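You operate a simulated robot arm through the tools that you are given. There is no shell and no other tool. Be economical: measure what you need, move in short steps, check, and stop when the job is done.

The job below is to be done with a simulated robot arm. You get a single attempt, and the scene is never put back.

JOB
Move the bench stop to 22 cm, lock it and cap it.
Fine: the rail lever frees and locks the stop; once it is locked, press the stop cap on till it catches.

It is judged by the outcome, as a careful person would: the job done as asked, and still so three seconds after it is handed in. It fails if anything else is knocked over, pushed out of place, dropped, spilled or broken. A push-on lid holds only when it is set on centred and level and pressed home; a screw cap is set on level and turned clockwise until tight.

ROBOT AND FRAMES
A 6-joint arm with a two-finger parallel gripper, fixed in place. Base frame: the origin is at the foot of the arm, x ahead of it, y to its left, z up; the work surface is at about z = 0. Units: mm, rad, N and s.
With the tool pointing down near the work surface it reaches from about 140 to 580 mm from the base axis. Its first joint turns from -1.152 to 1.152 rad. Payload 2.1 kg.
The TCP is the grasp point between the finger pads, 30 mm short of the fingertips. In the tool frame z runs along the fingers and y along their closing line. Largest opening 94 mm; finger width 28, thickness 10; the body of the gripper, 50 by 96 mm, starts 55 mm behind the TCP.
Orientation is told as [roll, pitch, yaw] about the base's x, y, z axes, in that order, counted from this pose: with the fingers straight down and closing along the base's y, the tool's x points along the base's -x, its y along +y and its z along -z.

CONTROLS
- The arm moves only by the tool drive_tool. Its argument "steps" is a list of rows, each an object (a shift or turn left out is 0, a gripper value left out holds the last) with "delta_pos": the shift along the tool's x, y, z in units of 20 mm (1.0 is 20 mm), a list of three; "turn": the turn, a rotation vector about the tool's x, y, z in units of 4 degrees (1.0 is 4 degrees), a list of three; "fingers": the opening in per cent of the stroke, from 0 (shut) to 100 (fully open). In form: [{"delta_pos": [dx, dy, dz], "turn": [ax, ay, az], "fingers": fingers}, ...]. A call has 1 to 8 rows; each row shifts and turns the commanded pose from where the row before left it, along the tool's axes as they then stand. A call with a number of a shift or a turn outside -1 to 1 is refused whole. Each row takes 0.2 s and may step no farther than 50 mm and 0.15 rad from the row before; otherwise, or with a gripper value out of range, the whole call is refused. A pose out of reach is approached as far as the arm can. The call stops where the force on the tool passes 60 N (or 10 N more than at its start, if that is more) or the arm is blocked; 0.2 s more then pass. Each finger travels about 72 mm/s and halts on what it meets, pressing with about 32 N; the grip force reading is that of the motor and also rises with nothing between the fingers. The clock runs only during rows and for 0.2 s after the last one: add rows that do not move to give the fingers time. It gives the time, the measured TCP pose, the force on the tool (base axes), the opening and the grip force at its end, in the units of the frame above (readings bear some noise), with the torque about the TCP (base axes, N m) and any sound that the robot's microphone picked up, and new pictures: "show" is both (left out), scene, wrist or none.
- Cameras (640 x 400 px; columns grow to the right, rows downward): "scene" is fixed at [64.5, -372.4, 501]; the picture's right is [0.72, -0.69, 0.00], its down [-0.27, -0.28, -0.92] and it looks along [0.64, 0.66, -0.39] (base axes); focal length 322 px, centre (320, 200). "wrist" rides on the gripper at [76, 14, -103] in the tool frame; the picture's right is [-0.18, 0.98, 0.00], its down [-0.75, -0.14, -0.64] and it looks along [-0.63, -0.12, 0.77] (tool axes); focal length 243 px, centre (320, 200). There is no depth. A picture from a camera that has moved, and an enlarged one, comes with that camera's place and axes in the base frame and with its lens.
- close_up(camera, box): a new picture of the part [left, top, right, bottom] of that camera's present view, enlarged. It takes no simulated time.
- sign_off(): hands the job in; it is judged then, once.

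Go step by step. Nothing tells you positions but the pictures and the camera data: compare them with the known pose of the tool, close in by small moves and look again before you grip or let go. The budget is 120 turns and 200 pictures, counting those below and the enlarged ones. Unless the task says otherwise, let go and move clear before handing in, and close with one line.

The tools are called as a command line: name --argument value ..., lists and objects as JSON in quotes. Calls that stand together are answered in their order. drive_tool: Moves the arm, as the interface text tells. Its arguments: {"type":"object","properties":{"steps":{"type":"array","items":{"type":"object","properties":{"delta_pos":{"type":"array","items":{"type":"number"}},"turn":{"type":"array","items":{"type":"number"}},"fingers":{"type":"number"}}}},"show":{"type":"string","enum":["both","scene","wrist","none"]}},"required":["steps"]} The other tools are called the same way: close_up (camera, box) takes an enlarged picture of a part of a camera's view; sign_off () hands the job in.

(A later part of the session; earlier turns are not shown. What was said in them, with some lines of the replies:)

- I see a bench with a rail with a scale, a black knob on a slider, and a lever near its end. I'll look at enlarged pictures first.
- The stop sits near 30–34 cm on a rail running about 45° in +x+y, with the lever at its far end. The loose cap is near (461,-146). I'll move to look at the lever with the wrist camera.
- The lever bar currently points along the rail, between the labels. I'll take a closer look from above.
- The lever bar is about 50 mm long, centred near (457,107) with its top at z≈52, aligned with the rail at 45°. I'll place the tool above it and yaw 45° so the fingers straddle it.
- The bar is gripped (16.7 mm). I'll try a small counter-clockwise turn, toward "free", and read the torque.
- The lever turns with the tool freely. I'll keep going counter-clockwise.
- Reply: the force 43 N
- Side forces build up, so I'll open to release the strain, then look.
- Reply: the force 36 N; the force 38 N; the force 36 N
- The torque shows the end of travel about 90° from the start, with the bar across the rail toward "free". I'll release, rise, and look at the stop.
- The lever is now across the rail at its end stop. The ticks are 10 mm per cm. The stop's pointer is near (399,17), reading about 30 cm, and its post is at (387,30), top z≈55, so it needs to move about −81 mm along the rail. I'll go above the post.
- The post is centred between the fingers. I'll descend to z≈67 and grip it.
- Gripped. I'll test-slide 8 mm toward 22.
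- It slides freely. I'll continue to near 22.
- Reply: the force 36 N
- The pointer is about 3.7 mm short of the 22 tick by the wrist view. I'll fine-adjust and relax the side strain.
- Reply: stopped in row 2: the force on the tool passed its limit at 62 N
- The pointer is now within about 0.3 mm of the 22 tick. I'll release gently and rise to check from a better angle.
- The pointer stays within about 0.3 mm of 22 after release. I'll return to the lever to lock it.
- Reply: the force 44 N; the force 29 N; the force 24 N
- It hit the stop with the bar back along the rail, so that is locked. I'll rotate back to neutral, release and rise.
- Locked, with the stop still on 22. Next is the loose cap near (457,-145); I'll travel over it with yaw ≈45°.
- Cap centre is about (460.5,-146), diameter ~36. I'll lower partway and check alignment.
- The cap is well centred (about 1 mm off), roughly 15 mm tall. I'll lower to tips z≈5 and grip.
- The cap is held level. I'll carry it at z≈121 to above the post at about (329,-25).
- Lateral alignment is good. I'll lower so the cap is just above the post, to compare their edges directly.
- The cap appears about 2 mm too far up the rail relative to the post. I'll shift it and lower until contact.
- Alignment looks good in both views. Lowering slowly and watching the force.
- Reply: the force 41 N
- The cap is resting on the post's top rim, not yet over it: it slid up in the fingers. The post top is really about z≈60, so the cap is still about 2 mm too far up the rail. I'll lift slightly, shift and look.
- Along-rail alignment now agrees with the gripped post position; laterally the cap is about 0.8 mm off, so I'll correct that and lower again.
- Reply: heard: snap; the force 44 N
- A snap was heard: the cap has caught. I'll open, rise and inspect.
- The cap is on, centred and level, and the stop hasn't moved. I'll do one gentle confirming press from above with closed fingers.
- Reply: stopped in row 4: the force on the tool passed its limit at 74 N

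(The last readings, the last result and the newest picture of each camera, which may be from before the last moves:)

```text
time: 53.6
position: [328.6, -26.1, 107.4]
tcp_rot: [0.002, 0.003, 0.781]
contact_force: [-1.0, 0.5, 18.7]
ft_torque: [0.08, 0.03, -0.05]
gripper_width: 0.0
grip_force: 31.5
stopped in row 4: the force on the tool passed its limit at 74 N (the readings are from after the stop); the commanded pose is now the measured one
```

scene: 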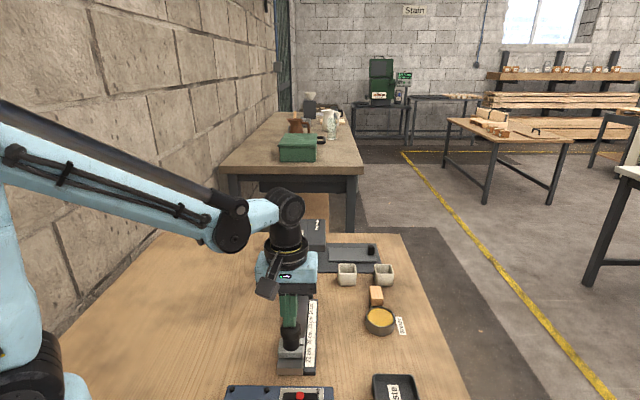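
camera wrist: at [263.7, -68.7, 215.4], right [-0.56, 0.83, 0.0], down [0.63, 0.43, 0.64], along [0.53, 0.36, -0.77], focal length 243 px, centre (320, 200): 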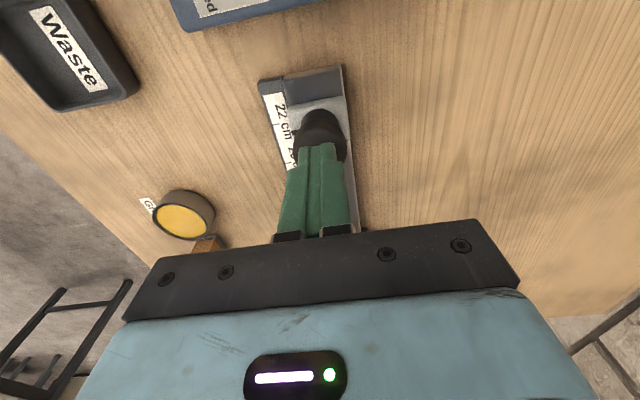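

It's solid under 74 N with no further travel, so it's home. I'll retreat and make a final check.

drive_tool --steps '[{"delta_pos": [0, 0, -1]}, {"delta_pos": [0, 0, -1]}, {"delta_pos": [0, 0, -1]}, {"delta_pos": [0.5, 0, -1], "fingers": 40}, {"delta_pos": [0.5, 0, -1]}, {"delta_pos": [0, 0, -1]}]' --show "scene"

close_up --camera "scene" --box '[250, 260, 370, 380]'

close_up --camera "wrist" --box '[220, 40, 420, 220]'

```text
time: 55.0
position: [314.5, -40.0, 227.0]
tcp_rot: [0.004, 0.002, 0.782]
contact_force: [-0.2, 0.0, -0.6]
ft_torque: [-0.03, 0.01, 0.0]
gripper_width: 37.6
grip_force: 0.1
```

scene: 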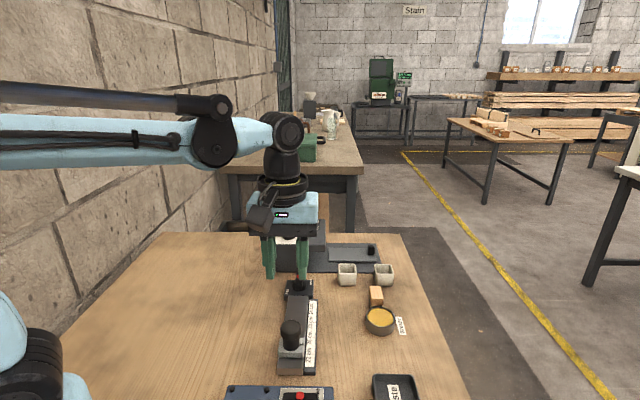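

```text
3.33 times, centred on (310, 320) of scene
camera zoom: at [64.5, -372.4, 501.0], right [0.72, -0.69, 0.0], down [-0.27, -0.28, -0.92], along [0.64, 0.66, -0.39], focal length 1074 px, centre (353, -200)
```

zoom: 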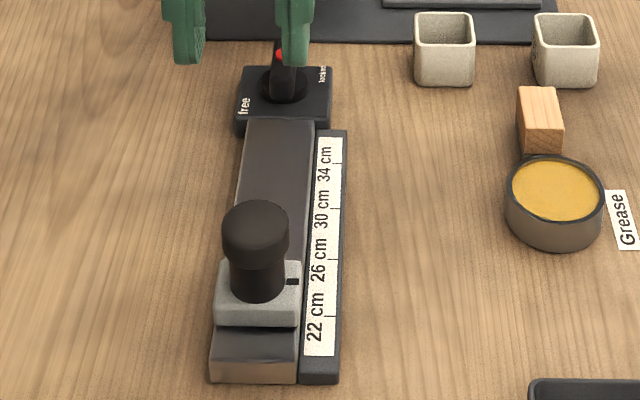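

```text
2.22 times, centred on (320, 130) of wrist
camera zoom: at [251.8, -83.1, 328.7], right [-0.56, 0.83, 0.0], down [0.64, 0.43, 0.64], along [0.53, 0.36, -0.77], focal length 539 px, centre (320, 356)
```

zoom: 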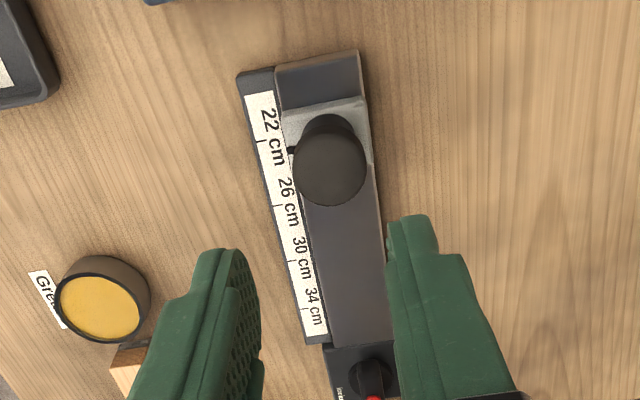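

The stop reads 22 cm, the lever is at locked, the cap is seated level, and nothing else was disturbed. I'm handing it in.

sign_off

```text
The job is handed in.
```

The bench stop is at 22 cm (pointer within about 1 mm of the mark), the lever is turned to its locked end stop, and the cap is snapped on, with no further travel when pressed from above.
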